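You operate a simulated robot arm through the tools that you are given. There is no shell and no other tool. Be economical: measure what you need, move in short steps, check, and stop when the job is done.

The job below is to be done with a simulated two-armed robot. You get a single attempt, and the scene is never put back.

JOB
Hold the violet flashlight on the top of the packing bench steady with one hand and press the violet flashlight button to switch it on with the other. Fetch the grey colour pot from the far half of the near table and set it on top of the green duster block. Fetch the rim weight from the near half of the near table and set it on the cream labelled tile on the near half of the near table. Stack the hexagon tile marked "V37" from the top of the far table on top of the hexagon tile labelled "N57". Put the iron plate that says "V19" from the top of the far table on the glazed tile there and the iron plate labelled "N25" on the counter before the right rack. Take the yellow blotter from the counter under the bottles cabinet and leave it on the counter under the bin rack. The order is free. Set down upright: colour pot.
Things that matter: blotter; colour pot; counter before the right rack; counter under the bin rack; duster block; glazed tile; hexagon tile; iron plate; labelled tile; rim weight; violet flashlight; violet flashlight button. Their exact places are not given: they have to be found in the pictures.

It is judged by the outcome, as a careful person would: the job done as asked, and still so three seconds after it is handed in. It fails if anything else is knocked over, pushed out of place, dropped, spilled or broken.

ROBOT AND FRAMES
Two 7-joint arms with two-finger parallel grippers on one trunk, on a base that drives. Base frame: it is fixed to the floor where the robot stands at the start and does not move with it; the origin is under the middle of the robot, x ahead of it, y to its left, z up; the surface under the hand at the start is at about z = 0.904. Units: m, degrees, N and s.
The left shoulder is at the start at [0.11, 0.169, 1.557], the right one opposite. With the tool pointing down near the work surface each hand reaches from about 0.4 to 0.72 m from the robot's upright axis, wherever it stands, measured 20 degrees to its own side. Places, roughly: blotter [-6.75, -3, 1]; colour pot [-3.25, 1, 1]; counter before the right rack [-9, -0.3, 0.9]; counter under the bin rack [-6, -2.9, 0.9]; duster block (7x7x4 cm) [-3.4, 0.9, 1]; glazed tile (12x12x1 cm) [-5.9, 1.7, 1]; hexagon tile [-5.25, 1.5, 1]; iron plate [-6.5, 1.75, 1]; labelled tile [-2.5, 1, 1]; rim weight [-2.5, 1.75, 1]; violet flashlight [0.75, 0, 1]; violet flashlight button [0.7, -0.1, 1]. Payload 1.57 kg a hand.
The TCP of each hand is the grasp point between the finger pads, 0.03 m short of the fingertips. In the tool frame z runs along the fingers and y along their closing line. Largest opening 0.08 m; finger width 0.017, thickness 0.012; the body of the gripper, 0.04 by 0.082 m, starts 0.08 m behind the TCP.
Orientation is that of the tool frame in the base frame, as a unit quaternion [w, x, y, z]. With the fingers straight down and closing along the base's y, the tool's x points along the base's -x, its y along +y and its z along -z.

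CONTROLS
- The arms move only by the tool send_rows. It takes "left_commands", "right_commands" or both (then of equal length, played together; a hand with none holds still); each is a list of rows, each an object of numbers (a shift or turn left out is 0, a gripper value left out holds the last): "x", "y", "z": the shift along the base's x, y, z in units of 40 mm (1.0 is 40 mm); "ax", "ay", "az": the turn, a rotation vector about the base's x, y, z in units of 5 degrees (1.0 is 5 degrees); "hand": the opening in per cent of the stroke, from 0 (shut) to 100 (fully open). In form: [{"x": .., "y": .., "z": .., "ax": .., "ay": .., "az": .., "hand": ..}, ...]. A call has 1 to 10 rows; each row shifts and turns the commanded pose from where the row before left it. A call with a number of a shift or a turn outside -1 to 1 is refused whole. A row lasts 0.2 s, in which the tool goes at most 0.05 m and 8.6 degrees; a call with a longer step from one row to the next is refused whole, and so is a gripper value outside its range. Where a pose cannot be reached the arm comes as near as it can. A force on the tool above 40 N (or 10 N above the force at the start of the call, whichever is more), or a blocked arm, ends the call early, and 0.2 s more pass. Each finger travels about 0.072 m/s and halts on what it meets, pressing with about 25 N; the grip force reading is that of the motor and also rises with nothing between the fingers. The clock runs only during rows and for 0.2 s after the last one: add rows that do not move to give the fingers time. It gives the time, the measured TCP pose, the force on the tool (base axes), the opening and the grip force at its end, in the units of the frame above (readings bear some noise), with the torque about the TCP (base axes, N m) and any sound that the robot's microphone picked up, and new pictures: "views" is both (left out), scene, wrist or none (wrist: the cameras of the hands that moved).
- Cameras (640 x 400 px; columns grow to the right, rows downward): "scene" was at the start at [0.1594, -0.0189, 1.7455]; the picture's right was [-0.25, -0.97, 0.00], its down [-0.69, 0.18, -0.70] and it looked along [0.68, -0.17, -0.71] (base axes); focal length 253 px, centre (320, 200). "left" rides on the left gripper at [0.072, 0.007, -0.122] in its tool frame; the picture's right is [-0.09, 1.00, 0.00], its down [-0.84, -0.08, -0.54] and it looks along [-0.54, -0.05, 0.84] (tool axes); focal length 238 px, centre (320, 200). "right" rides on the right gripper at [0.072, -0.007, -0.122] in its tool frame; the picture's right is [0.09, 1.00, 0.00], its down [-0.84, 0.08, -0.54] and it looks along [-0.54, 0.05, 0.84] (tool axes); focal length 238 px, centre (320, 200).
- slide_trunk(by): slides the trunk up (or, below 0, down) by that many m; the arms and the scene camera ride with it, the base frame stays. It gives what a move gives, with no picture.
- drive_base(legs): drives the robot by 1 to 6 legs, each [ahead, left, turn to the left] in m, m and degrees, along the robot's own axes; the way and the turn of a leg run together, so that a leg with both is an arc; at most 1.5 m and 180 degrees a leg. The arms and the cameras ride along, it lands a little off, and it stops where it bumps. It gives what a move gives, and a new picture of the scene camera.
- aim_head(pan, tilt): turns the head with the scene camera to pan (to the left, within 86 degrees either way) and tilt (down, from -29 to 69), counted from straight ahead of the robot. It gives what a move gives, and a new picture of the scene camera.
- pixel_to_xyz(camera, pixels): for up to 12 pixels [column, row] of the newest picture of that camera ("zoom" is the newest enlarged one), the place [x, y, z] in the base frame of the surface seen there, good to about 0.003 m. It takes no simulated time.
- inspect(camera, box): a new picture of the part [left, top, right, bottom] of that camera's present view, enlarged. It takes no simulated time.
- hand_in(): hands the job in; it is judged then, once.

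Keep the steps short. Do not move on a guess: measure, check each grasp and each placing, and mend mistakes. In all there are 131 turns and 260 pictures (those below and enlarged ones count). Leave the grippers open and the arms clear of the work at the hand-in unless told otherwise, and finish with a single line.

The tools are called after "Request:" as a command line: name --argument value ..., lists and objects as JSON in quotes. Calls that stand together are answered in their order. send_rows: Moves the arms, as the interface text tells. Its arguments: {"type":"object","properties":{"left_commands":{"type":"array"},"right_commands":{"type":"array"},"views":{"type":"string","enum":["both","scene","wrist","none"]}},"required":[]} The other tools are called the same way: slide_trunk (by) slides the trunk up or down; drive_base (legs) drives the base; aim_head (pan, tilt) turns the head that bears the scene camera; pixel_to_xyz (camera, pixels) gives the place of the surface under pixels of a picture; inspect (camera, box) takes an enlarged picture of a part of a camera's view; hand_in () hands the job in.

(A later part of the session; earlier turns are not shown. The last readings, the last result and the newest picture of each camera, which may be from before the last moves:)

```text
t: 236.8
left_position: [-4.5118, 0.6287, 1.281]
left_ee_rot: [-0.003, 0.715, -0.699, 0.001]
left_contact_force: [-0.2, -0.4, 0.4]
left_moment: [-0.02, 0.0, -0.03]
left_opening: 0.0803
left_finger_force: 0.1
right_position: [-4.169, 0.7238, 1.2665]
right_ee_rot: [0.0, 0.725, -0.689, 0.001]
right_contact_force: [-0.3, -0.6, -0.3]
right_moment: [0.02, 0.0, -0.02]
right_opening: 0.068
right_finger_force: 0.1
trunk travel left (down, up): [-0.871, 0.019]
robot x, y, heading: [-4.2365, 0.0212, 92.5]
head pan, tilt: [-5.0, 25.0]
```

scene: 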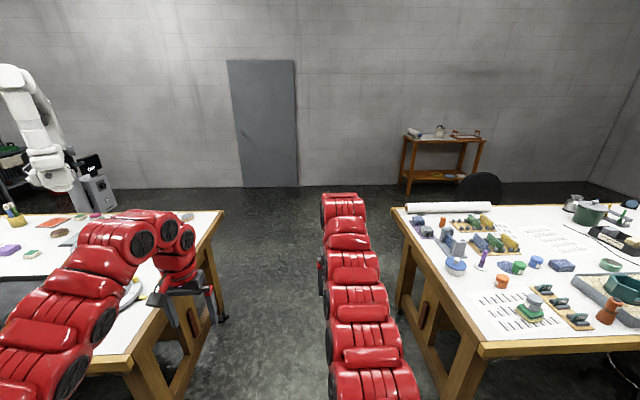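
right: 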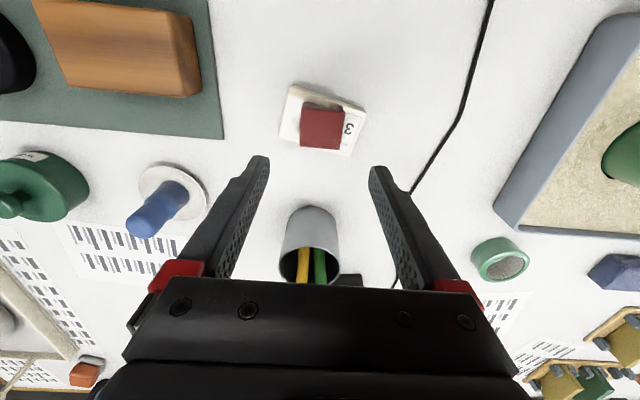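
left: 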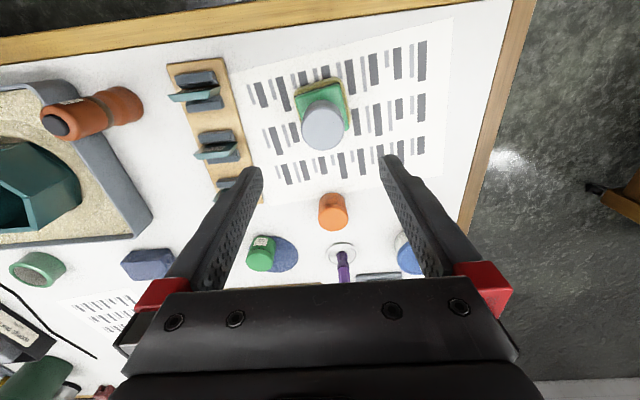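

The gap is clear. I drive ahead to y≈2.55 and look left.

Request:
drive_base --legs '[[0, 0.02, -2.5], [1.3, 0, 0], [1.3, 0, 0]]'

Request:
aim_head --pan 80 --tilt 28

```text
t: 249.5
left_position: [-4.5914, 3.1535, 1.2816]
left_ee_rot: [-0.003, 0.713, -0.701, 0.001]
left_contact_force: [0.4, -0.6, 0.6]
left_moment: [-0.03, 0.0, 0.02]
left_opening: 0.0799
left_finger_force: 0.1
right_position: [-4.2462, 3.2467, 1.2669]
right_ee_rot: [-0.001, 0.723, -0.691, 0.002]
right_contact_force: [-0.2, 0.3, -0.9]
right_moment: [0.04, 0.01, 0.01]
right_opening: 0.068
right_finger_force: 0.0
trunk travel left (down, up): [-0.871, 0.019]
robot x, y, heading: [-4.3186, 2.5443, 92.0]
head pan, tilt: [-5.0, 25.0]
```

scene: 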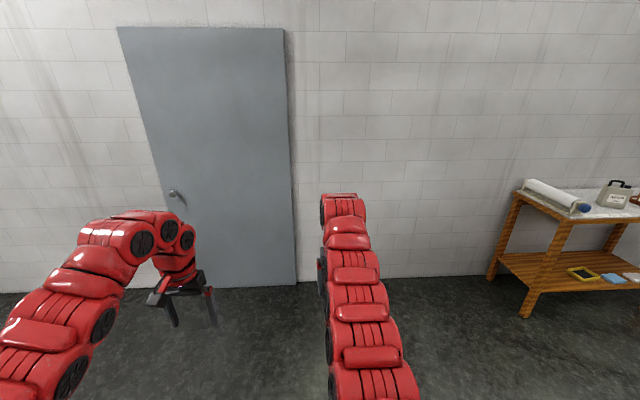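

```text
t: 251.1
left_position: [-4.5904, 3.154, 1.2806]
left_ee_rot: [-0.003, 0.714, -0.701, 0.0]
left_contact_force: [-0.1, 0.3, -0.5]
left_moment: [-0.03, 0.0, 0.01]
left_opening: 0.0803
left_finger_force: 0.1
right_position: [-4.2458, 3.2477, 1.2664]
right_ee_rot: [-0.001, 0.722, -0.692, 0.002]
right_contact_force: [-0.2, 0.2, 0.4]
right_moment: [-0.03, -0.03, 0.01]
right_opening: 0.068
right_finger_force: 0.1
trunk travel left (down, up): [-0.871, 0.019]
robot x, y, heading: [-4.3194, 2.5406, 92.0]
head pan, tilt: [80.0, 28.0]
```

scene: 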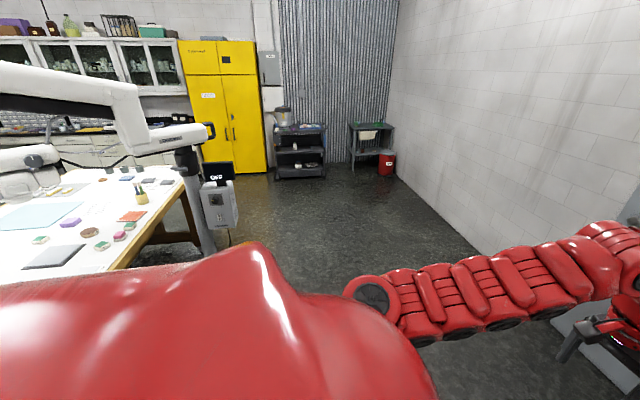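

Request:
pixel_to_xyz --camera "scene" --pixels '[[222, 215], [188, 165], [205, 245], [120, 110], [60, 100], [25, 165], [130, 216], [89, 232], [118, 236], [70, 222], [55, 257], [150, 260]]'

Request:
inspect --camera "scene" --box '[0, 140, 260, 280]'

```text
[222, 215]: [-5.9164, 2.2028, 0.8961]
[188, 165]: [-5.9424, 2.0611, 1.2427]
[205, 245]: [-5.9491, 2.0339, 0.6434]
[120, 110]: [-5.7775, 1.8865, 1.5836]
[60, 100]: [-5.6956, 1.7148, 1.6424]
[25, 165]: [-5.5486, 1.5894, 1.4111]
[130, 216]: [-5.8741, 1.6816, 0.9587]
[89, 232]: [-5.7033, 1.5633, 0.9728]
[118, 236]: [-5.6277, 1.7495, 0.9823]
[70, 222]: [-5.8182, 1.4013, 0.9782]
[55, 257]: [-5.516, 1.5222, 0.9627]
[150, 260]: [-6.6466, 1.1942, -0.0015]
```

```text
2.46 times, centred on (130, 210) of scene
```

zoom: 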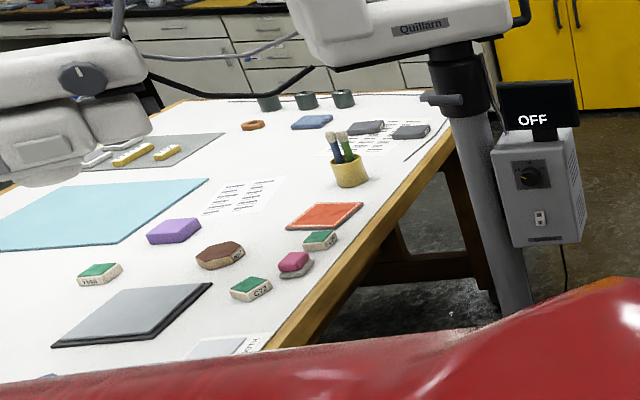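

The scope column stands at (-5.94, 2.05) and its arm overhangs the table at z>1.4. I turn to face the table (-y) and slide to x≈-5.1 to look at the hexagon tiles.

Request:
drive_base --legs '[[0, 0, 178], [0.0, -0.75, 0]]'

Request:
aim_head --pan -20 --tilt 45

Request:
inspect --camera "scene" --box '[200, 80, 440, 230]'

```text
t: 262.5
left_position: [-4.8054, 1.9151, 1.2808]
left_ee_rot: [-0.002, 0.704, 0.71, -0.002]
left_contact_force: [-0.6, 0.4, 0.0]
left_moment: [0.0, 0.0, -0.01]
left_opening: 0.0798
left_finger_force: 0.0
right_position: [-5.1504, 1.8254, 1.2668]
right_ee_rot: [-0.002, 0.694, 0.72, -0.001]
right_contact_force: [0.1, 0.1, -0.7]
right_moment: [-0.01, -0.02, 0.02]
right_opening: 0.0682
right_finger_force: 0.1
trunk travel left (down, up): [-0.871, 0.019]
robot x, y, heading: [-5.076, 2.527, -88.5]
head pan, tilt: [80.0, 28.0]
```

scene: 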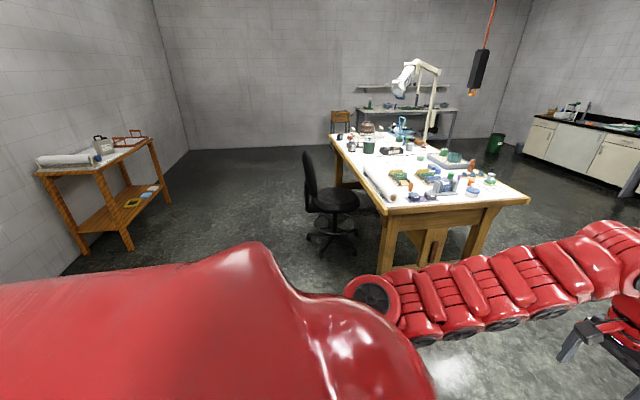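

```text
t: 264.2
left_position: [-4.805, 1.9149, 1.2806]
left_ee_rot: [-0.002, 0.703, 0.711, -0.003]
left_contact_force: [0.0, 0.7, 1.1]
left_moment: [0.01, 0.03, -0.03]
left_opening: 0.08
left_finger_force: 0.0
right_position: [-5.1504, 1.8246, 1.2669]
right_ee_rot: [-0.002, 0.694, 0.72, 0.0]
right_contact_force: [0.5, 0.3, 0.1]
right_moment: [0.01, 0.01, -0.03]
right_opening: 0.0681
right_finger_force: 0.0
trunk travel left (down, up): [-0.871, 0.019]
robot x, y, heading: [-5.0696, 2.5259, -88.5]
head pan, tilt: [-20.0, 45.0]
```

scene: 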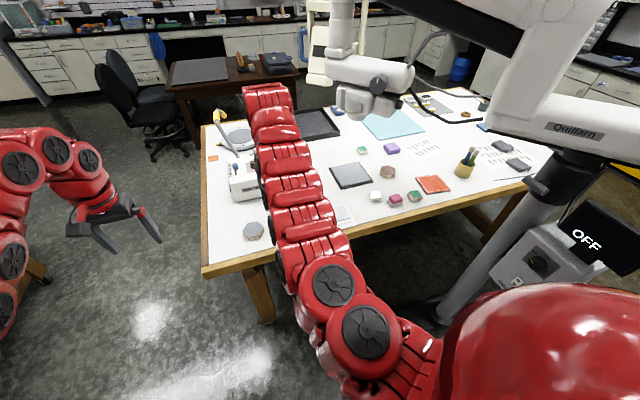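

```text
2.67 times, centred on (320, 155) of scene
```

zoom: 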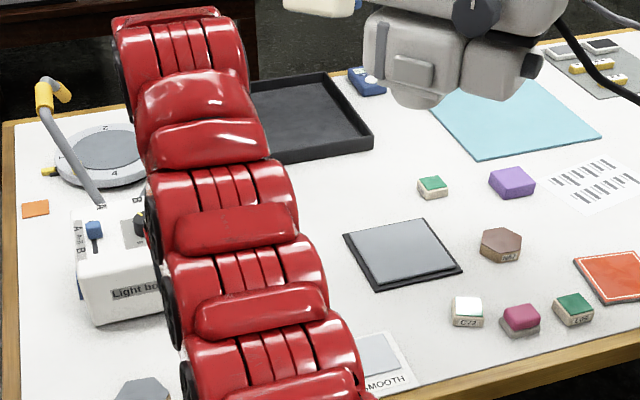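

Two hexagon tiles: grey at (255,231) and brown at (388,172). I read the labels and measure.

Request:
inspect --camera "scene" --box '[235, 210, 275, 250]'

Request:
inspect --camera "scene" --box '[365, 155, 435, 210]'

Request:
pixel_to_xyz --camera "scene" --pixels '[[254, 229], [388, 170], [433, 184], [376, 196], [395, 199], [414, 196], [360, 100], [370, 110], [335, 95], [520, 60], [550, 130]]'

```text
10.00 times, centred on (255, 230) of scene
```

zoom: 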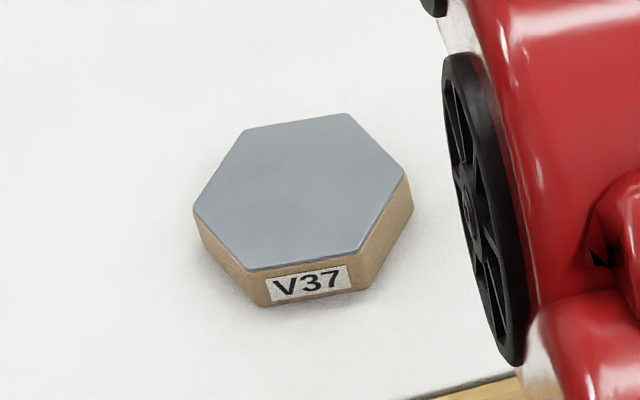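

```text
7.27 times, centred on (400, 182) of scene
```

zoom: 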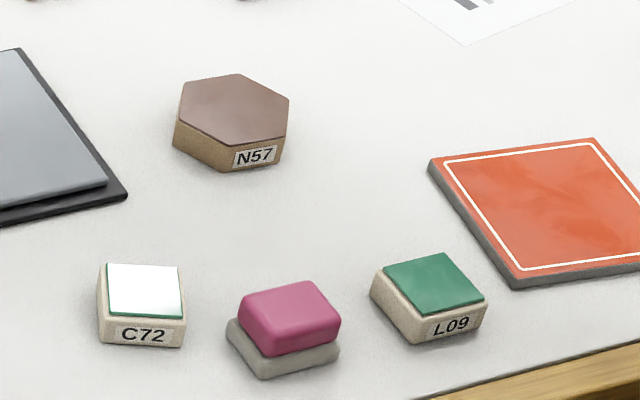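

```text
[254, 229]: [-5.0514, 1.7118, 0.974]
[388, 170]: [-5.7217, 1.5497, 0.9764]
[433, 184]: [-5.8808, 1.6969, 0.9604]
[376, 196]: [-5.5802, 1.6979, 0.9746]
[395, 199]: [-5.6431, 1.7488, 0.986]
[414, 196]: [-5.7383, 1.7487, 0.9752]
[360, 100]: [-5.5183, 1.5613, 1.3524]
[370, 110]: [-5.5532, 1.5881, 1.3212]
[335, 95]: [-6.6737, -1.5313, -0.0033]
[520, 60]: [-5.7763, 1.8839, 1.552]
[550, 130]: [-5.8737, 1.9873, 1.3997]
```

V37 is the grey one at (-5.05, 1.71), N57 the brown one at (-5.72, 1.55). The orange glazed tile is at (-5.88, 1.70). I move closer to pick V37 with the right hand.

Request:
drive_base --legs '[[0.18, 0.12, -1.5]]'

Request:
send_rows --right_commands '[{"x": 0.0, "y": 0.3, "z": -0.5, "hand": 100}, {"y": 0.3, "z": -0.5}, {"z": -0.3}]' --views "both"

```text
t: 265.9
left_position: [-4.6978, 1.7305, 1.282]
left_ee_rot: [0.0, 0.713, 0.702, -0.001]
left_contact_force: [-0.8, 0.4, 1.0]
left_moment: [0.03, -0.02, 0.0]
left_opening: 0.0801
left_finger_force: 0.0
right_position: [-5.0449, 1.6491, 1.267]
right_ee_rot: [-0.001, 0.702, 0.712, 0.0]
right_contact_force: [-0.2, 0.5, -0.3]
right_moment: [-0.02, -0.01, 0.01]
right_opening: 0.0682
right_finger_force: 0.1
trunk travel left (down, up): [-0.871, 0.019]
robot x, y, heading: [-4.9503, 2.3451, -89.9]
head pan, tilt: [-20.0, 45.0]
```

scene: 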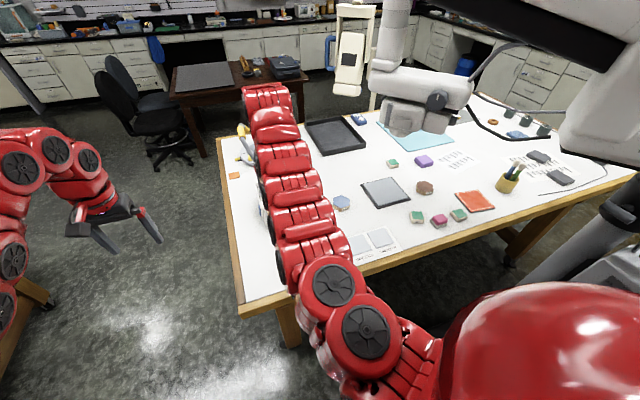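

```text
t: 266.7
left_position: [-4.6968, 1.7278, 1.2811]
left_ee_rot: [-0.002, 0.713, 0.702, -0.001]
left_contact_force: [0.4, 0.5, 0.6]
left_moment: [0.0, 0.03, 0.0]
left_opening: 0.08
left_finger_force: 0.1
right_position: [-5.0437, 1.6708, 1.2119]
right_ee_rot: [-0.003, 0.703, 0.711, 0.0]
right_contact_force: [-0.1, 0.4, -0.2]
right_moment: [0.03, 0.02, 0.03]
right_opening: 0.0797
right_finger_force: 0.0
trunk travel left (down, up): [-0.871, 0.019]
robot x, y, heading: [-4.9497, 2.3486, -89.9]
head pan, tilt: [-20.0, 45.0]
```

scene: 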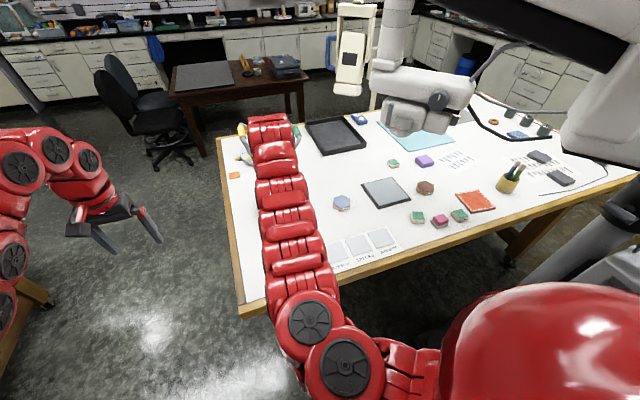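
right: 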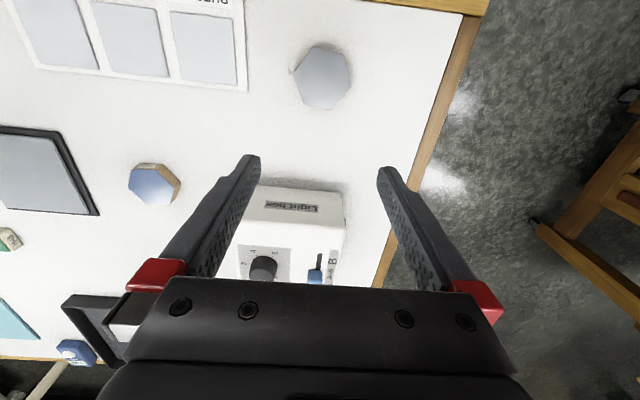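

The tile is at (323,77) in the right picture. I measure its corners and the light box nearby.

Request:
inspect --camera "right" --box '[260, 30, 390, 130]'

Request:
pixel_to_xyz --camera "right" --pixels '[[297, 71], [318, 47], [345, 54], [351, 78], [334, 107], [306, 100], [323, 77], [300, 205], [335, 215], [264, 270], [265, 190], [340, 195]]'

```text
4.00 times, centred on (325, 80) of right
```

zoom: 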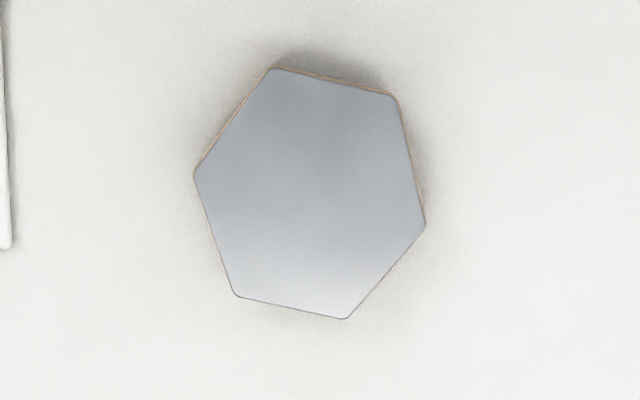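

```text
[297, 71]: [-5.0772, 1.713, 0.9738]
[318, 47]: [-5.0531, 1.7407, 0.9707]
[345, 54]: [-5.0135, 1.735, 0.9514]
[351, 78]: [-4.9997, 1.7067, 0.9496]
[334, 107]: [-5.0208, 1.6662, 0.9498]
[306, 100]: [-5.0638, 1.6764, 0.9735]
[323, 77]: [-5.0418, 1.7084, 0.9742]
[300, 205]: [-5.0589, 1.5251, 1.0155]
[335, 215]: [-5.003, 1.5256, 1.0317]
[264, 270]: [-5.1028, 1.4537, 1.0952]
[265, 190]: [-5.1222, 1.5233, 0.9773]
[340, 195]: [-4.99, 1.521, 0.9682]
```

The hexagon centre is (-5.042, 1.7065), about 68 mm across the flats. I rotate the hand 13° to match its sides, move over it, and descend partway to check.

Request:
send_rows --right_commands '[{"az": 0.87, "y": 0.3}, {"az": 0.87, "y": 0.3}, {"az": 0.87, "y": 0.3, "x": 0.04}, {"z": -0.8}, {"z": -0.8}, {"z": -0.8}, {"z": -0.8}, {"z": -0.5}]' --views "wrist"

Request:
pixel_to_xyz --camera "right" --pixels '[[320, 140], [280, 140], [360, 140], [320, 110], [320, 170], [320, 190]]'

```text
t: 268.5
left_position: [-4.6964, 1.728, 1.2809]
left_ee_rot: [-0.001, 0.713, 0.701, -0.001]
left_contact_force: [-0.8, -0.2, -0.2]
left_moment: [-0.03, -0.01, 0.02]
left_opening: 0.0797
left_finger_force: 0.0
right_position: [-5.0434, 1.7065, 1.063]
right_ee_rot: [-0.003, 0.618, 0.786, -0.001]
right_contact_force: [0.4, 0.0, -0.4]
right_moment: [-0.02, 0.01, -0.03]
right_opening: 0.0802
right_finger_force: 0.2
trunk travel left (down, up): [-0.871, 0.019]
robot x, y, heading: [-4.9489, 2.3467, -89.8]
head pan, tilt: [-20.0, 45.0]
```

right: 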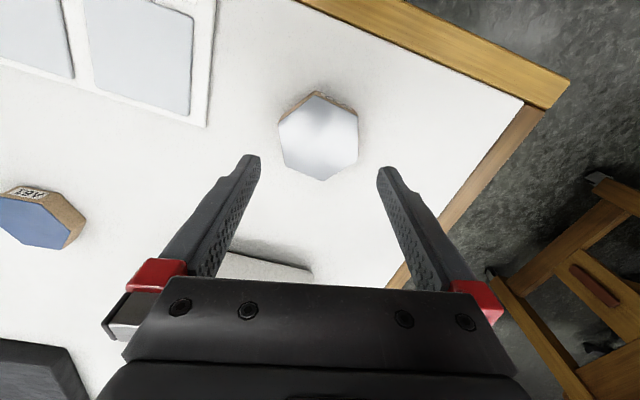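

```text
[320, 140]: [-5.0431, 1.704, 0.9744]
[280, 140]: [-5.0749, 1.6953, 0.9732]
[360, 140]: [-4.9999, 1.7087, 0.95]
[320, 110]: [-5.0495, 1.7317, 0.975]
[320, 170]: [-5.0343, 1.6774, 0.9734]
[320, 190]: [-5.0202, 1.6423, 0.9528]
```

Aligned. I lower to z≈0.982 and close.

Request:
send_rows --right_commands '[{"z": -0.6}, {"z": -0.6}, {"z": -0.6}, {"z": -0.2}, {"hand": 75}, {"hand": 65}, {"hand": 55}, {"hand": 50}]' --views "wrist"

```text
t: 270.3
left_position: [-4.6962, 1.73, 1.2799]
left_ee_rot: [-0.001, 0.713, 0.701, -0.001]
left_contact_force: [-0.5, -0.4, 0.4]
left_moment: [-0.01, 0.03, 0.01]
left_opening: 0.0802
left_finger_force: 0.0
right_position: [-5.0412, 1.7075, 0.9855]
right_ee_rot: [-0.002, 0.617, 0.787, -0.001]
right_contact_force: [0.4, 0.2, -0.8]
right_moment: [-0.02, -0.08, 0.0]
right_opening: 0.0732
right_finger_force: 24.6
trunk travel left (down, up): [-0.871, 0.019]
robot x, y, heading: [-4.9503, 2.3477, -90.0]
head pan, tilt: [-20.0, 45.0]
```

right: 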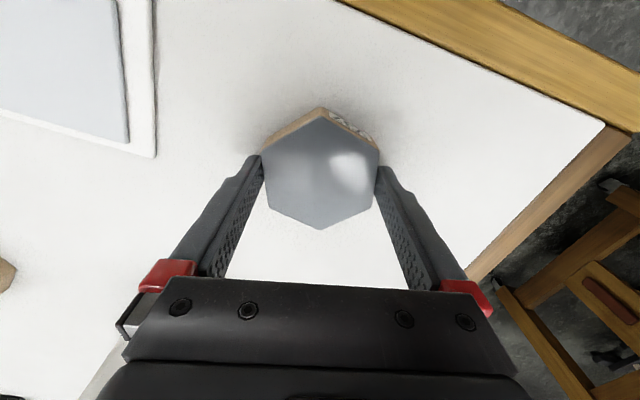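

Gripped at 73 mm. I lift it, then back the robot away from the table.

Request:
send_rows --right_commands '[{"z": 0.3}, {"z": 0.6}, {"z": 0.8}, {"z": 0.8}, {"z": 0.8}, {"z": 0.8}]' --views "wrist"

Request:
drive_base --legs '[[-0.35, 0, 0], [0, -0.45, 0]]'

Request:
aim_head --pan -35 --tilt 40

```text
t: 271.7
left_position: [-4.6962, 1.7302, 1.2801]
left_ee_rot: [-0.001, 0.713, 0.702, -0.002]
left_contact_force: [-0.5, -0.9, 0.2]
left_moment: [-0.01, 0.03, 0.02]
left_opening: 0.0799
left_finger_force: 0.0
right_position: [-5.0396, 1.7086, 1.151]
right_ee_rot: [-0.002, 0.617, 0.787, 0.0]
right_contact_force: [-0.4, 0.5, -1.9]
right_moment: [0.03, 0.03, 0.0]
right_opening: 0.072
right_finger_force: 24.6
trunk travel left (down, up): [-0.871, 0.019]
robot x, y, heading: [-4.946, 2.3485, -89.7]
head pan, tilt: [-20.0, 45.0]
```

right: 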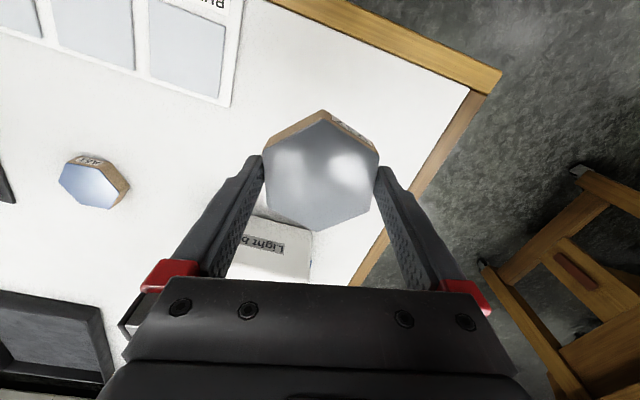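

```text
t: 276.3
left_position: [-5.1565, 2.0788, 1.28]
left_ee_rot: [-0.002, 0.714, 0.7, -0.002]
left_contact_force: [-0.4, 0.2, 0.1]
left_moment: [0.0, 0.01, -0.02]
left_opening: 0.0798
left_finger_force: 0.2
right_position: [-5.4992, 2.0608, 1.1495]
right_ee_rot: [-0.002, 0.62, 0.785, 0.0]
right_contact_force: [-0.2, 1.1, -2.4]
right_moment: [0.02, -0.02, 0.04]
right_opening: 0.0722
right_finger_force: 24.5
trunk travel left (down, up): [-0.871, 0.019]
robot x, y, heading: [-5.4051, 2.698, -90.3]
head pan, tilt: [-20.0, 45.0]
```

scene: 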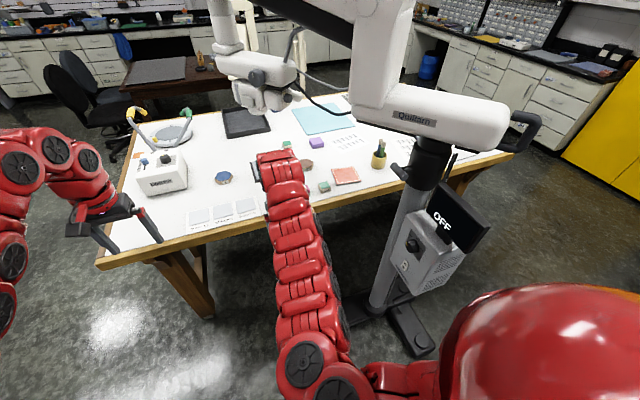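

```text
t: 277.1
left_position: [-5.1569, 2.0782, 1.2804]
left_ee_rot: [-0.002, 0.715, 0.7, -0.002]
left_contact_force: [1.1, 0.2, -0.1]
left_moment: [-0.02, -0.03, -0.01]
left_opening: 0.0801
left_finger_force: 0.1
right_position: [-5.5017, 2.0602, 1.1503]
right_ee_rot: [-0.002, 0.621, 0.784, 0.001]
right_contact_force: [0.2, 1.1, -2.4]
right_moment: [0.0, 0.01, 0.01]
right_opening: 0.0719
right_finger_force: 25.6
trunk travel left (down, up): [-0.871, 0.019]
robot x, y, heading: [-5.4091, 2.6979, -90.4]
head pan, tilt: [-35.0, 40.0]
```

scene: 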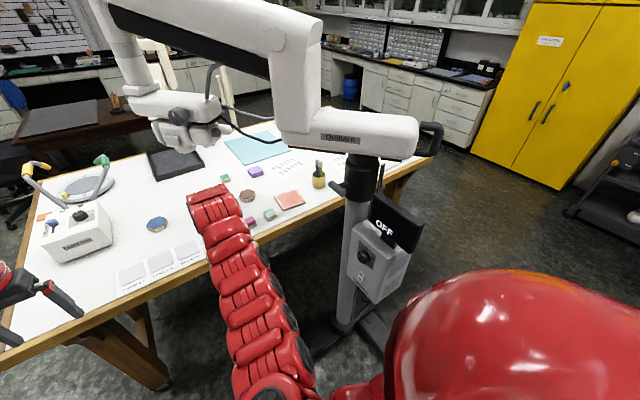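

I measure the scope: head, arm underside, and the stand's feet.

Request:
pixel_to_xyz --camera "scene" --pixels '[[185, 148], [165, 140], [210, 140], [175, 110], [290, 135], [300, 90], [220, 65], [400, 145], [345, 325], [310, 345], [375, 325], [385, 280]]'

Request:
inspect --camera "scene" --box '[180, 140, 340, 240]'

```text
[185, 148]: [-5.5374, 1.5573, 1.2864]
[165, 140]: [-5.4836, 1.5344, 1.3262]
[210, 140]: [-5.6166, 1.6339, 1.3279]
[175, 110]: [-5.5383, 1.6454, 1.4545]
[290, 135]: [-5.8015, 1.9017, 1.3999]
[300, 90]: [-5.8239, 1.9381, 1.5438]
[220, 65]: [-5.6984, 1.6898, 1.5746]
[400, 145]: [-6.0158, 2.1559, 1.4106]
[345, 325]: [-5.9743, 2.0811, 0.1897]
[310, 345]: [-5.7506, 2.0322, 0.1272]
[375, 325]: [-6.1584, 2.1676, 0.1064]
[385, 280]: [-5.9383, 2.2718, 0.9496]
```

```text
4.00 times, centred on (260, 190) of scene
```

zoom: 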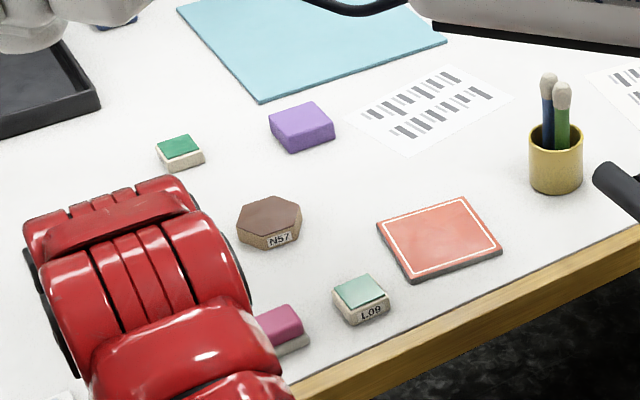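

Request:
pixel_to_xyz --camera "scene" --pixels '[[205, 192], [215, 210], [225, 230], [230, 250], [240, 280], [250, 310], [260, 340], [270, 385]]'

```text
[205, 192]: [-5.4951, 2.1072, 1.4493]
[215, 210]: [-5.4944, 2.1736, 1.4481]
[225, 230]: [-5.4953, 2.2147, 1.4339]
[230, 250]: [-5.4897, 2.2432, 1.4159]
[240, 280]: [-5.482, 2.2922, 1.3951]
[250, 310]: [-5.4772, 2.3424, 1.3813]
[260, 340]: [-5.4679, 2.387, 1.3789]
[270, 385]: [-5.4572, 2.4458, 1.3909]
```

The wrist top is about 0.30 m above the TCP, so placing on N57 puts it at z≈1.31. It stays just beside the scope head, which occupies x>-5.63 and z>1.29. I lower the trunk 0.2 m here, clear of the table, and raise both hands again.

Request:
slide_trunk --by -0.2

Request:
send_rows --right_commands '[{"z": 0.8}, {"z": 0.8}, {"z": 0.8}, {"z": 0.8}, {"z": 0.8}, {"z": 0.3}]' --left_commands '[{"z": 0.8}, {"z": 0.8}, {"z": 0.8}, {"z": 0.8}, {"z": 0.8}, {"z": 0.8}]' --views "none"

Request:
inspect --camera "scene" --box '[130, 40, 350, 240]'

```text
t: 279.3
left_position: [-5.1578, 2.0798, 1.0798]
left_ee_rot: [-0.001, 0.714, 0.7, -0.001]
left_contact_force: [-0.9, -0.5, 0.1]
left_moment: [0.01, 0.0, -0.01]
left_opening: 0.0798
left_finger_force: 0.0
right_position: [-5.5013, 2.0595, 0.95]
right_ee_rot: [-0.003, 0.619, 0.785, 0.0]
right_contact_force: [0.0, -0.2, -1.6]
right_moment: [0.01, -0.02, -0.01]
right_opening: 0.072
right_finger_force: 25.2
trunk travel left (down, up): [-0.671, 0.219]
robot x, y, heading: [-5.4063, 2.6941, -90.5]
head pan, tilt: [-35.0, 40.0]
```

```text
t: 280.7
left_position: [-5.147, 2.0222, 1.1184]
left_ee_rot: [-0.001, 0.714, 0.7, -0.001]
left_contact_force: [-0.3, 0.1, -0.9]
left_moment: [0.03, -0.04, 0.03]
left_opening: 0.0803
left_finger_force: 0.0
left hand out of reach, approached as far as the arm can: row 1, 2, 3, 4, 5, 6
right_position: [-5.4997, 2.0518, 1.1049]
right_ee_rot: [-0.002, 0.62, 0.784, -0.001]
right_contact_force: [0.8, 0.6, -1.8]
right_moment: [0.0, -0.02, 0.02]
right_opening: 0.072
right_finger_force: 24.7
right hand out of reach, approached as far as the arm can: row 5, 6
trunk travel left (down, up): [-0.671, 0.219]
robot x, y, heading: [-5.4077, 2.6975, -90.1]
head pan, tilt: [-35.0, 40.0]
```

```text
2.00 times, centred on (240, 140) of scene
```

zoom: 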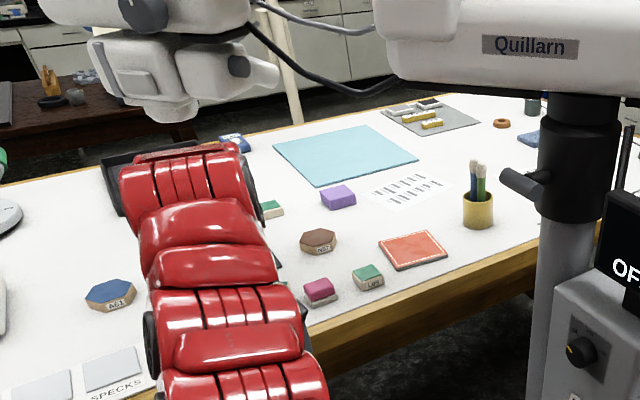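

I raise the trunk 0.06 m so the left hand clears the light box, and check the scope head's edge nearest N57.

Request:
slide_trunk --by 0.06

Request:
aim_head --pan -30 --tilt 38

Request:
inspect --camera "scene" --box '[100, 20, 340, 220]'

```text
t: 281.7
left_position: [-5.1464, 2.0232, 1.1782]
left_ee_rot: [-0.001, 0.714, 0.7, -0.003]
left_contact_force: [-0.2, 0.1, -0.3]
left_moment: [0.01, 0.0, -0.02]
left_opening: 0.08
left_finger_force: 0.1
right_position: [-5.5002, 2.0533, 1.1663]
right_ee_rot: [-0.002, 0.62, 0.785, -0.001]
right_contact_force: [-0.3, -0.2, -1.6]
right_moment: [0.03, 0.0, -0.01]
right_opening: 0.0717
right_finger_force: 25.7
trunk travel left (down, up): [-0.731, 0.159]
robot x, y, heading: [-5.407, 2.6995, -90.3]
head pan, tilt: [-35.0, 40.0]
```

```text
t: 282.3
left_position: [-5.1459, 2.0241, 1.1784]
left_ee_rot: [-0.002, 0.714, 0.7, -0.002]
left_contact_force: [-0.6, 0.2, -0.5]
left_moment: [0.03, 0.02, 0.01]
left_opening: 0.08
left_finger_force: 0.1
right_position: [-5.4996, 2.0528, 1.1638]
right_ee_rot: [-0.002, 0.62, 0.785, -0.001]
right_contact_force: [-0.5, 0.3, -1.8]
right_moment: [0.02, -0.01, 0.0]
right_opening: 0.0719
right_finger_force: 25.5
trunk travel left (down, up): [-0.731, 0.159]
robot x, y, heading: [-5.4059, 2.6983, -90.5]
head pan, tilt: [-30.0, 38.0]
```

scene: 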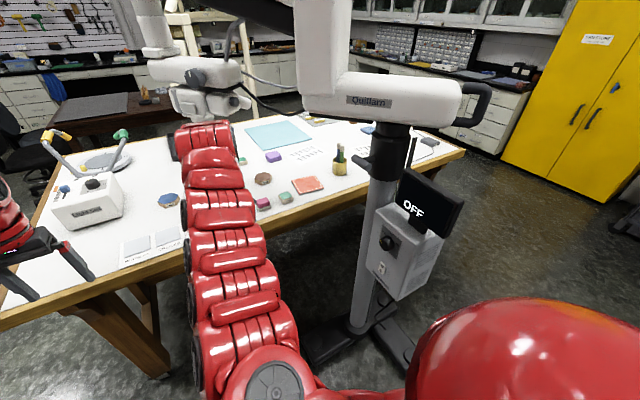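

```text
2.00 times, centred on (220, 120) of scene
```

zoom: 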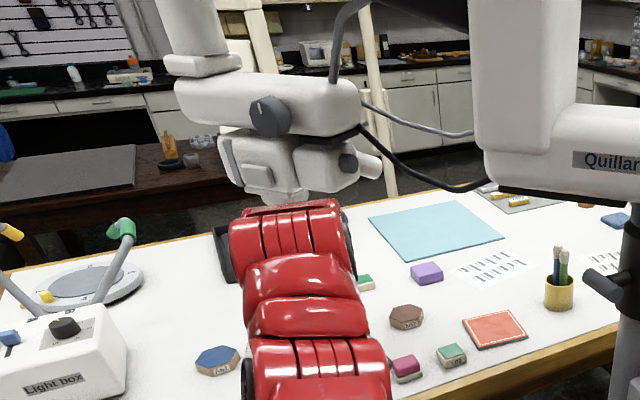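

Request:
pixel_to_xyz --camera "zoom" --pixels '[[370, 165], [378, 172], [345, 185], [270, 195], [395, 160], [420, 180], [460, 190], [435, 130], [345, 125], [405, 315]]'

Request:
pixel_to_xyz --camera "scene" --pixels '[[320, 345], [350, 325], [395, 345], [405, 360], [330, 365], [263, 178]]'

```text
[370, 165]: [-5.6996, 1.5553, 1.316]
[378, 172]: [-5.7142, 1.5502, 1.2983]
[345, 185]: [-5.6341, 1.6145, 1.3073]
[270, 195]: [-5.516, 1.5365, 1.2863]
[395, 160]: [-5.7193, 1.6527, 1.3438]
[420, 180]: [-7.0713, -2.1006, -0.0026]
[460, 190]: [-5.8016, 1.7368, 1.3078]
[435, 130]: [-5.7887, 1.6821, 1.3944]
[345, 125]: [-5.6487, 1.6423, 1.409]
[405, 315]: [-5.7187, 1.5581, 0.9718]
```

```text
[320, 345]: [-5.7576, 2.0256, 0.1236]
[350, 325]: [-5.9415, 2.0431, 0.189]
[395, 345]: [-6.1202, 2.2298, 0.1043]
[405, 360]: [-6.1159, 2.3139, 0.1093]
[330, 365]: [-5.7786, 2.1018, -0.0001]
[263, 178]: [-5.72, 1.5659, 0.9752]
```

The eyepiece cone reaches right above N57 (-5.715, 1.55, z≥1.298), so a vertical hand would touch it. I need V37 gripped with the hand tilted 45°, which keeps the wrist lower and farther back. I return to V37's original free spot, set it down, and regrip tilted.

Request:
drive_base --legs '[[0, 0.45, 0.4], [0.35, 0, 0]]'

Request:
inspect --camera "right" --box '[0, 0, 640, 400]'

```text
t: 286.9
left_position: [-4.6824, 1.6782, 1.1798]
left_ee_rot: [-0.001, 0.711, 0.703, -0.002]
left_contact_force: [-0.5, -0.6, -0.3]
left_moment: [0.01, 0.04, 0.02]
left_opening: 0.0797
left_finger_force: 0.1
right_position: [-5.0371, 1.7052, 1.1642]
right_ee_rot: [-0.002, 0.617, 0.787, -0.001]
right_contact_force: [-0.5, -0.1, -2.3]
right_moment: [-0.01, 0.01, -0.03]
right_opening: 0.0718
right_finger_force: 24.9
trunk travel left (down, up): [-0.731, 0.159]
robot x, y, heading: [-4.9492, 2.3527, -89.7]
head pan, tilt: [-30.0, 38.0]
```

scene: 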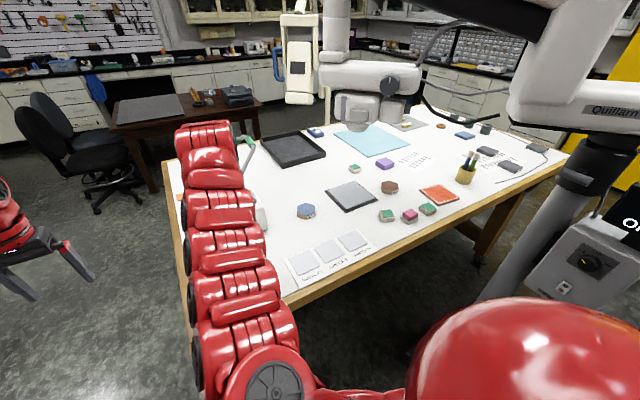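

```text
1.00 times, centred on (320, 200) of right (not enlarged: the box is as wide or as high as the picture)
```

zoom: 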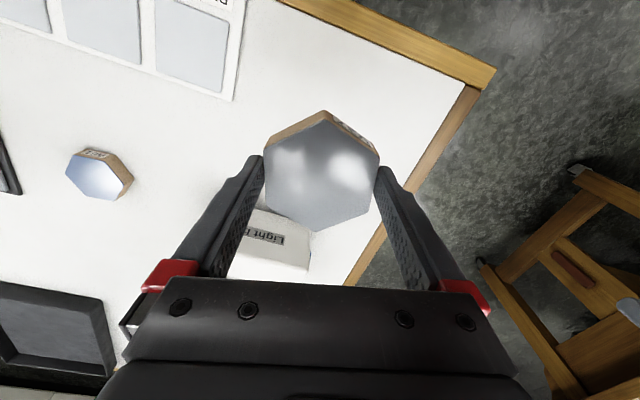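

I lower the tile onto its original free spot.

Request:
send_rows --right_commands '[{"z": -0.8}, {"z": -0.8}, {"z": -0.8}, {"z": -0.8}, {"z": -0.8}, {"z": -0.3}, {"z": -0.08}, {"z": -0.06}]' --views "none"

```text
t: 288.7
left_position: [-4.6845, 1.6765, 1.1784]
left_ee_rot: [-0.001, 0.711, 0.703, -0.002]
left_contact_force: [0.5, -0.4, 0.5]
left_moment: [0.05, 0.04, 0.0]
left_opening: 0.0801
left_finger_force: 0.1
right_position: [-5.0381, 1.7045, 0.9866]
right_ee_rot: [-0.002, 0.616, 0.788, -0.002]
right_contact_force: [0.1, 0.1, -1.8]
right_moment: [-0.01, -0.01, -0.02]
right_opening: 0.0718
right_finger_force: 25.1
trunk travel left (down, up): [-0.731, 0.159]
robot x, y, heading: [-4.9506, 2.3506, -89.9]
head pan, tilt: [-30.0, 38.0]
```

Request:
send_rows --right_commands '[{"z": -0.04}, {"z": -0.03}]' --views "none"

```text
t: 289.3
left_position: [-4.6841, 1.6801, 1.1813]
left_ee_rot: [0.0, 0.711, 0.703, -0.003]
left_contact_force: [-0.4, 0.4, 0.7]
left_moment: [-0.04, 0.0, 0.0]
left_opening: 0.0802
left_finger_force: 0.0
right_position: [-5.0383, 1.7056, 0.9861]
right_ee_rot: [-0.001, 0.615, 0.788, -0.003]
right_contact_force: [-1.3, 0.1, 16.7]
right_moment: [-0.04, -0.12, 0.29]
right_opening: 0.0718
right_finger_force: 24.9
trunk travel left (down, up): [-0.731, 0.159]
robot x, y, heading: [-4.9505, 2.3495, -89.5]
head pan, tilt: [-30.0, 38.0]
```

Down on the table. I release, rise, and tilt the hand 45° about its closing axis.

Request:
send_rows --right_commands '[{"z": 0.03, "hand": 100}, {"hand": 100}, {"z": 0.4}, {"z": 0.8}, {"z": 0.8}, {"z": 0.8}, {"ax": -0.971, "ay": -0.2415}, {"ax": -0.971, "ay": -0.2415}, {"ax": -0.971, "ay": -0.2415}, {"ax": -0.971, "ay": -0.2415}]' --views "none"

Request:
send_rows --right_commands '[{"ax": -0.971, "ay": -0.2415}, {"ax": -0.971, "ay": -0.2415}, {"ax": -0.971, "ay": -0.2415}, {"ax": -0.971, "ay": -0.2415}, {"ax": -0.971, "ay": -0.2415}]' --views "both"

Request:
pixel_to_xyz --camera "right" --pixels '[[320, 60], [320, 80], [320, 100], [290, 80], [350, 80], [320, 30]]'

```text
t: 291.5
left_position: [-4.6848, 1.6775, 1.1796]
left_ee_rot: [-0.001, 0.711, 0.704, -0.002]
left_contact_force: [0.1, -1.3, -0.1]
left_moment: [0.03, 0.0, 0.03]
left_opening: 0.0801
left_finger_force: 0.1
right_position: [-5.0361, 1.7054, 1.097]
right_ee_rot: [0.015, 0.617, 0.787, -0.015]
right_contact_force: [0.2, 0.2, -0.2]
right_moment: [0.01, 0.02, -0.01]
right_opening: 0.0802
right_finger_force: 0.1
right hand out of reach, approached as far as the arm can: row 8, 9, 10
trunk travel left (down, up): [-0.731, 0.159]
robot x, y, heading: [-4.9474, 2.3546, -89.8]
head pan, tilt: [-30.0, 38.0]
```

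```text
t: 292.7
left_position: [-4.6836, 1.6783, 1.1794]
left_ee_rot: [-0.002, 0.711, 0.703, -0.002]
left_contact_force: [-0.7, -0.6, -0.2]
left_moment: [0.03, -0.01, -0.01]
left_opening: 0.0798
left_finger_force: 0.1
right_position: [-5.0356, 1.7039, 1.0963]
right_ee_rot: [0.016, 0.616, 0.787, -0.014]
right_contact_force: [0.2, -0.1, -0.3]
right_moment: [0.02, -0.02, -0.04]
right_opening: 0.08
right_finger_force: 0.0
right hand out of reach, approached as far as the arm can: row 1, 2, 3, 4, 5
trunk travel left (down, up): [-0.731, 0.159]
robot x, y, heading: [-4.9478, 2.3528, -89.8]
head pan, tilt: [-30.0, 38.0]
```

scene: 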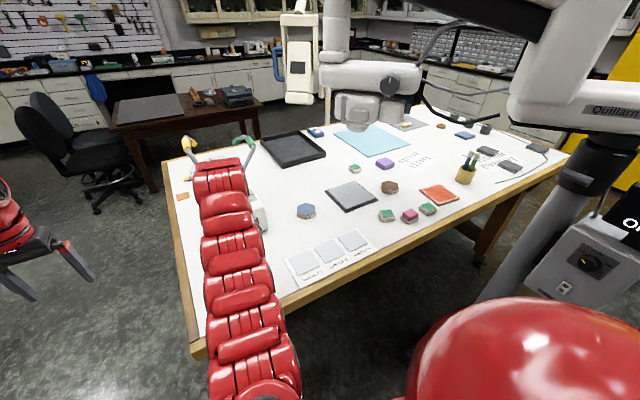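
right: 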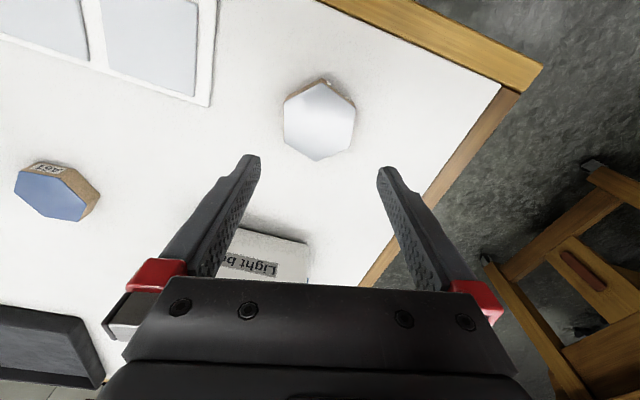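

```text
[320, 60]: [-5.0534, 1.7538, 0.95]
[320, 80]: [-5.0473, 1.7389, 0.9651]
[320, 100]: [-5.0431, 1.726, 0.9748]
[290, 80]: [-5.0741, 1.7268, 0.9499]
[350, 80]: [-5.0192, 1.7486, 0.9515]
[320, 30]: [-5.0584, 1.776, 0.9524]
```

The tilt needs the wrist farther from the body. I back the robot 0.15 m and tilt while reaching forward.

Request:
drive_base --legs '[[-0.15, 0, 0]]'

Request:
send_rows --right_commands '[{"y": -0.7}, {"y": -0.7}, {"ax": -0.971, "ay": -0.2415, "y": -0.25}, {"ax": -0.971, "ay": -0.2415, "y": -0.25}, {"ax": -0.971, "ay": -0.2415, "y": -0.25}, {"ax": -0.971, "ay": -0.2415, "y": -0.25}, {"ax": -0.971, "ay": -0.2415, "y": -0.25}, {"ax": -0.971, "ay": -0.2415, "y": -0.25}, {"ax": -0.971, "ay": -0.2415, "y": -0.25}, {"ax": -0.971, "ay": -0.2415, "y": -0.25}]' --views "both"

Request:
pixel_to_xyz --camera "right" --pixels '[[320, 40], [320, 60], [320, 80], [320, 100], [290, 80], [350, 80], [320, 30]]'

```text
t: 294.1
left_position: [-4.6832, 1.8268, 1.1787]
left_ee_rot: [-0.002, 0.711, 0.704, -0.002]
left_contact_force: [0.0, 0.7, -0.2]
left_moment: [0.0, 0.02, -0.01]
left_opening: 0.0802
left_finger_force: 0.1
right_position: [-5.0354, 1.8536, 1.0966]
right_ee_rot: [0.015, 0.616, 0.787, -0.014]
right_contact_force: [0.2, 0.1, 0.1]
right_moment: [0.01, 0.03, 0.04]
right_opening: 0.0801
right_finger_force: 0.1
trunk travel left (down, up): [-0.731, 0.159]
robot x, y, heading: [-4.9541, 2.5031, -89.5]
head pan, tilt: [-30.0, 38.0]
```

scene: 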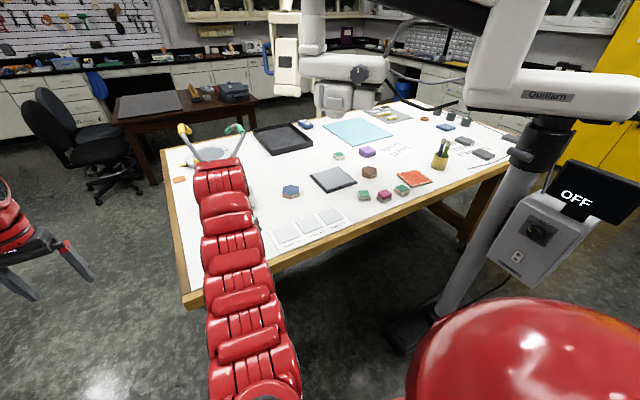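

```text
t: 296.3
left_position: [-4.6828, 1.8289, 1.1798]
left_ee_rot: [-0.001, 0.71, 0.704, -0.002]
left_contact_force: [0.3, 0.2, 0.0]
left_moment: [-0.02, 0.0, -0.01]
left_opening: 0.0801
left_finger_force: 0.0
right_position: [-5.0343, 1.7185, 1.0974]
right_ee_rot: [0.284, 0.574, 0.734, -0.224]
right_contact_force: [-0.3, -0.3, 0.1]
right_moment: [0.04, -0.03, 0.03]
right_opening: 0.0797
right_finger_force: 0.1
trunk travel left (down, up): [-0.731, 0.159]
robot x, y, heading: [-4.9511, 2.5024, -89.6]
head pan, tilt: [-30.0, 38.0]
```

scene: 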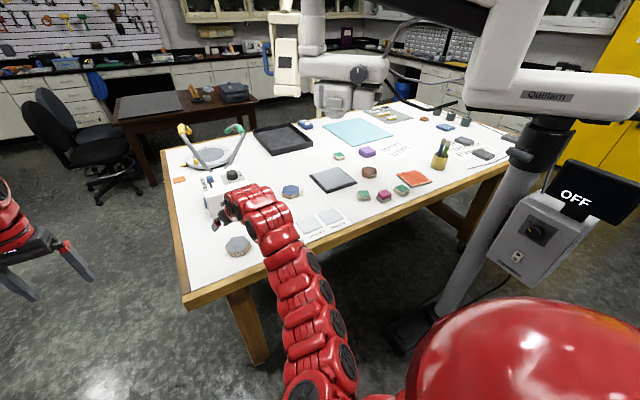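
right: 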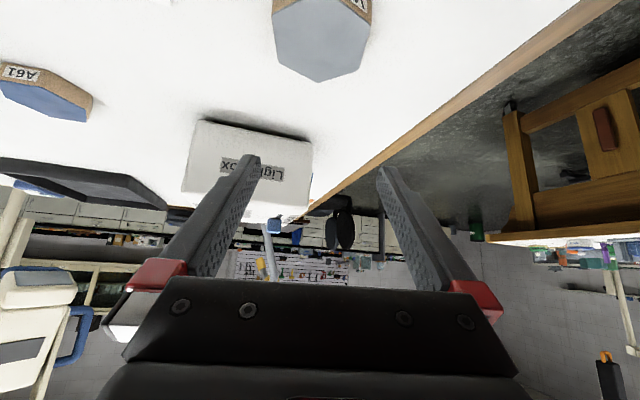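

```text
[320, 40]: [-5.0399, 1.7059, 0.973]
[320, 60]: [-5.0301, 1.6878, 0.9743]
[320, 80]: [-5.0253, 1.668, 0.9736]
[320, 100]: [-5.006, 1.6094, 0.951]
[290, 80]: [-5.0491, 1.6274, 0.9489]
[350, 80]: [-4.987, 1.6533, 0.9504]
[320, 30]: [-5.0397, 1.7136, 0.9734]
```

The tilt is 43°. I shift 9 mm sideways and descend to just above the tile to check alignment.

Request:
send_rows --right_commands '[{"x": -0.22, "y": -0.04, "z": -0.5}, {"z": -0.6}, {"z": -0.6}, {"z": -0.4}]' --views "wrist"

Request:
inspect --camera "right" --box '[220, 60, 420, 200]'

Request:
pixel_to_xyz --camera "right" --pixels '[[320, 110], [270, 110], [370, 110], [320, 130], [280, 130], [360, 130], [320, 90]]'

```text
t: 297.3
left_position: [-4.6842, 1.8279, 1.1793]
left_ee_rot: [0.0, 0.711, 0.704, -0.001]
left_contact_force: [0.4, -0.2, 0.8]
left_moment: [0.0, 0.0, 0.01]
left_opening: 0.0799
left_finger_force: 0.0
right_position: [-5.0441, 1.7166, 1.0135]
right_ee_rot: [0.284, 0.575, 0.734, -0.224]
right_contact_force: [0.1, -1.0, 0.4]
right_moment: [-0.01, 0.0, 0.0]
right_opening: 0.0799
right_finger_force: 0.0
trunk travel left (down, up): [-0.731, 0.159]
robot x, y, heading: [-4.9469, 2.5021, -89.5]
head pan, tilt: [-30.0, 38.0]
```

right: 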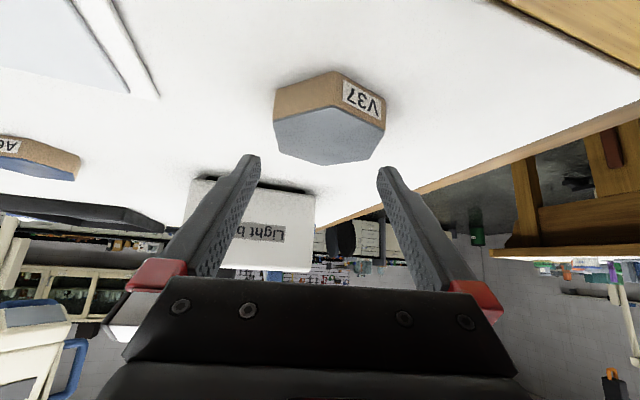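

```text
2.86 times, centred on (320, 130) of right
```

zoom: 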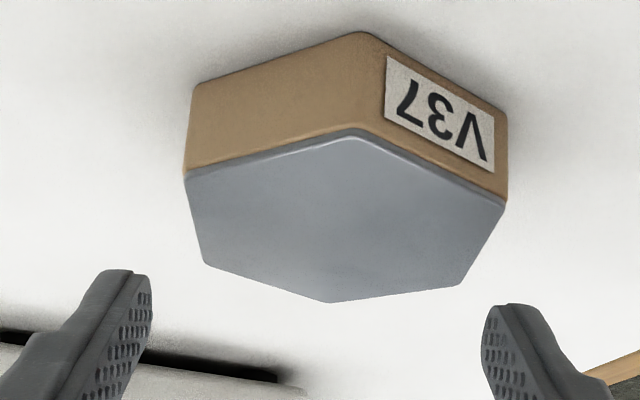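

```text
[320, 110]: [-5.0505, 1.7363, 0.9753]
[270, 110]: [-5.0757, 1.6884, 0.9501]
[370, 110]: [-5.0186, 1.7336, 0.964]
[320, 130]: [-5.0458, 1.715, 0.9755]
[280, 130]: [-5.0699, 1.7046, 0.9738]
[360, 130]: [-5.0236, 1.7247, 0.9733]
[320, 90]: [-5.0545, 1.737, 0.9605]
```

Request:
pixel_to_xyz --camera "zoom" --pixels '[[190, 180], [207, 258], [500, 208], [459, 281], [353, 138], [330, 297], [345, 215]]'

```text
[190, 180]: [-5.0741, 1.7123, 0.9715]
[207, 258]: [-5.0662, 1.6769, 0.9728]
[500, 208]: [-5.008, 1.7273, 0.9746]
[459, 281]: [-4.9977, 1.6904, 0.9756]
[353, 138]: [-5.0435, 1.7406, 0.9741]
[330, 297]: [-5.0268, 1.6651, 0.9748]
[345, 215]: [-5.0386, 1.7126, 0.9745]
```

The tile flats match the hand yaw and the centre is 4 mm to the right. I shift, descend to z≈0.979, and close.

Request:
send_rows --right_commands '[{"x": 0.115, "y": -0.07}, {"z": -0.3}, {"z": -0.3}, {"z": -0.25}, {"z": 0}, {"hand": 80}, {"hand": 65}, {"hand": 55}, {"hand": 50}]' --views "wrist"

```text
t: 299.3
left_position: [-4.6834, 1.8277, 1.1808]
left_ee_rot: [-0.001, 0.711, 0.704, -0.003]
left_contact_force: [0.0, -0.2, -0.1]
left_moment: [0.02, -0.03, 0.04]
left_opening: 0.0801
left_finger_force: 0.0
right_position: [-5.0406, 1.7143, 0.9789]
right_ee_rot: [0.283, 0.575, 0.734, -0.224]
right_contact_force: [-0.1, -1.2, 0.3]
right_moment: [-0.1, -0.09, -0.06]
right_opening: 0.0716
right_finger_force: 25.2
trunk travel left (down, up): [-0.731, 0.159]
robot x, y, heading: [-4.9477, 2.5003, -89.6]
head pan, tilt: [-30.0, 38.0]
```

right: 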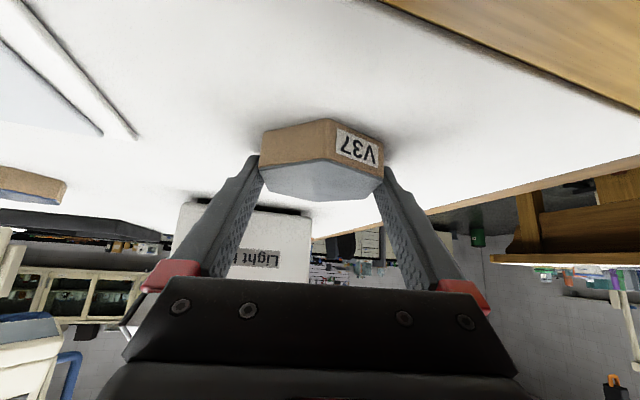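

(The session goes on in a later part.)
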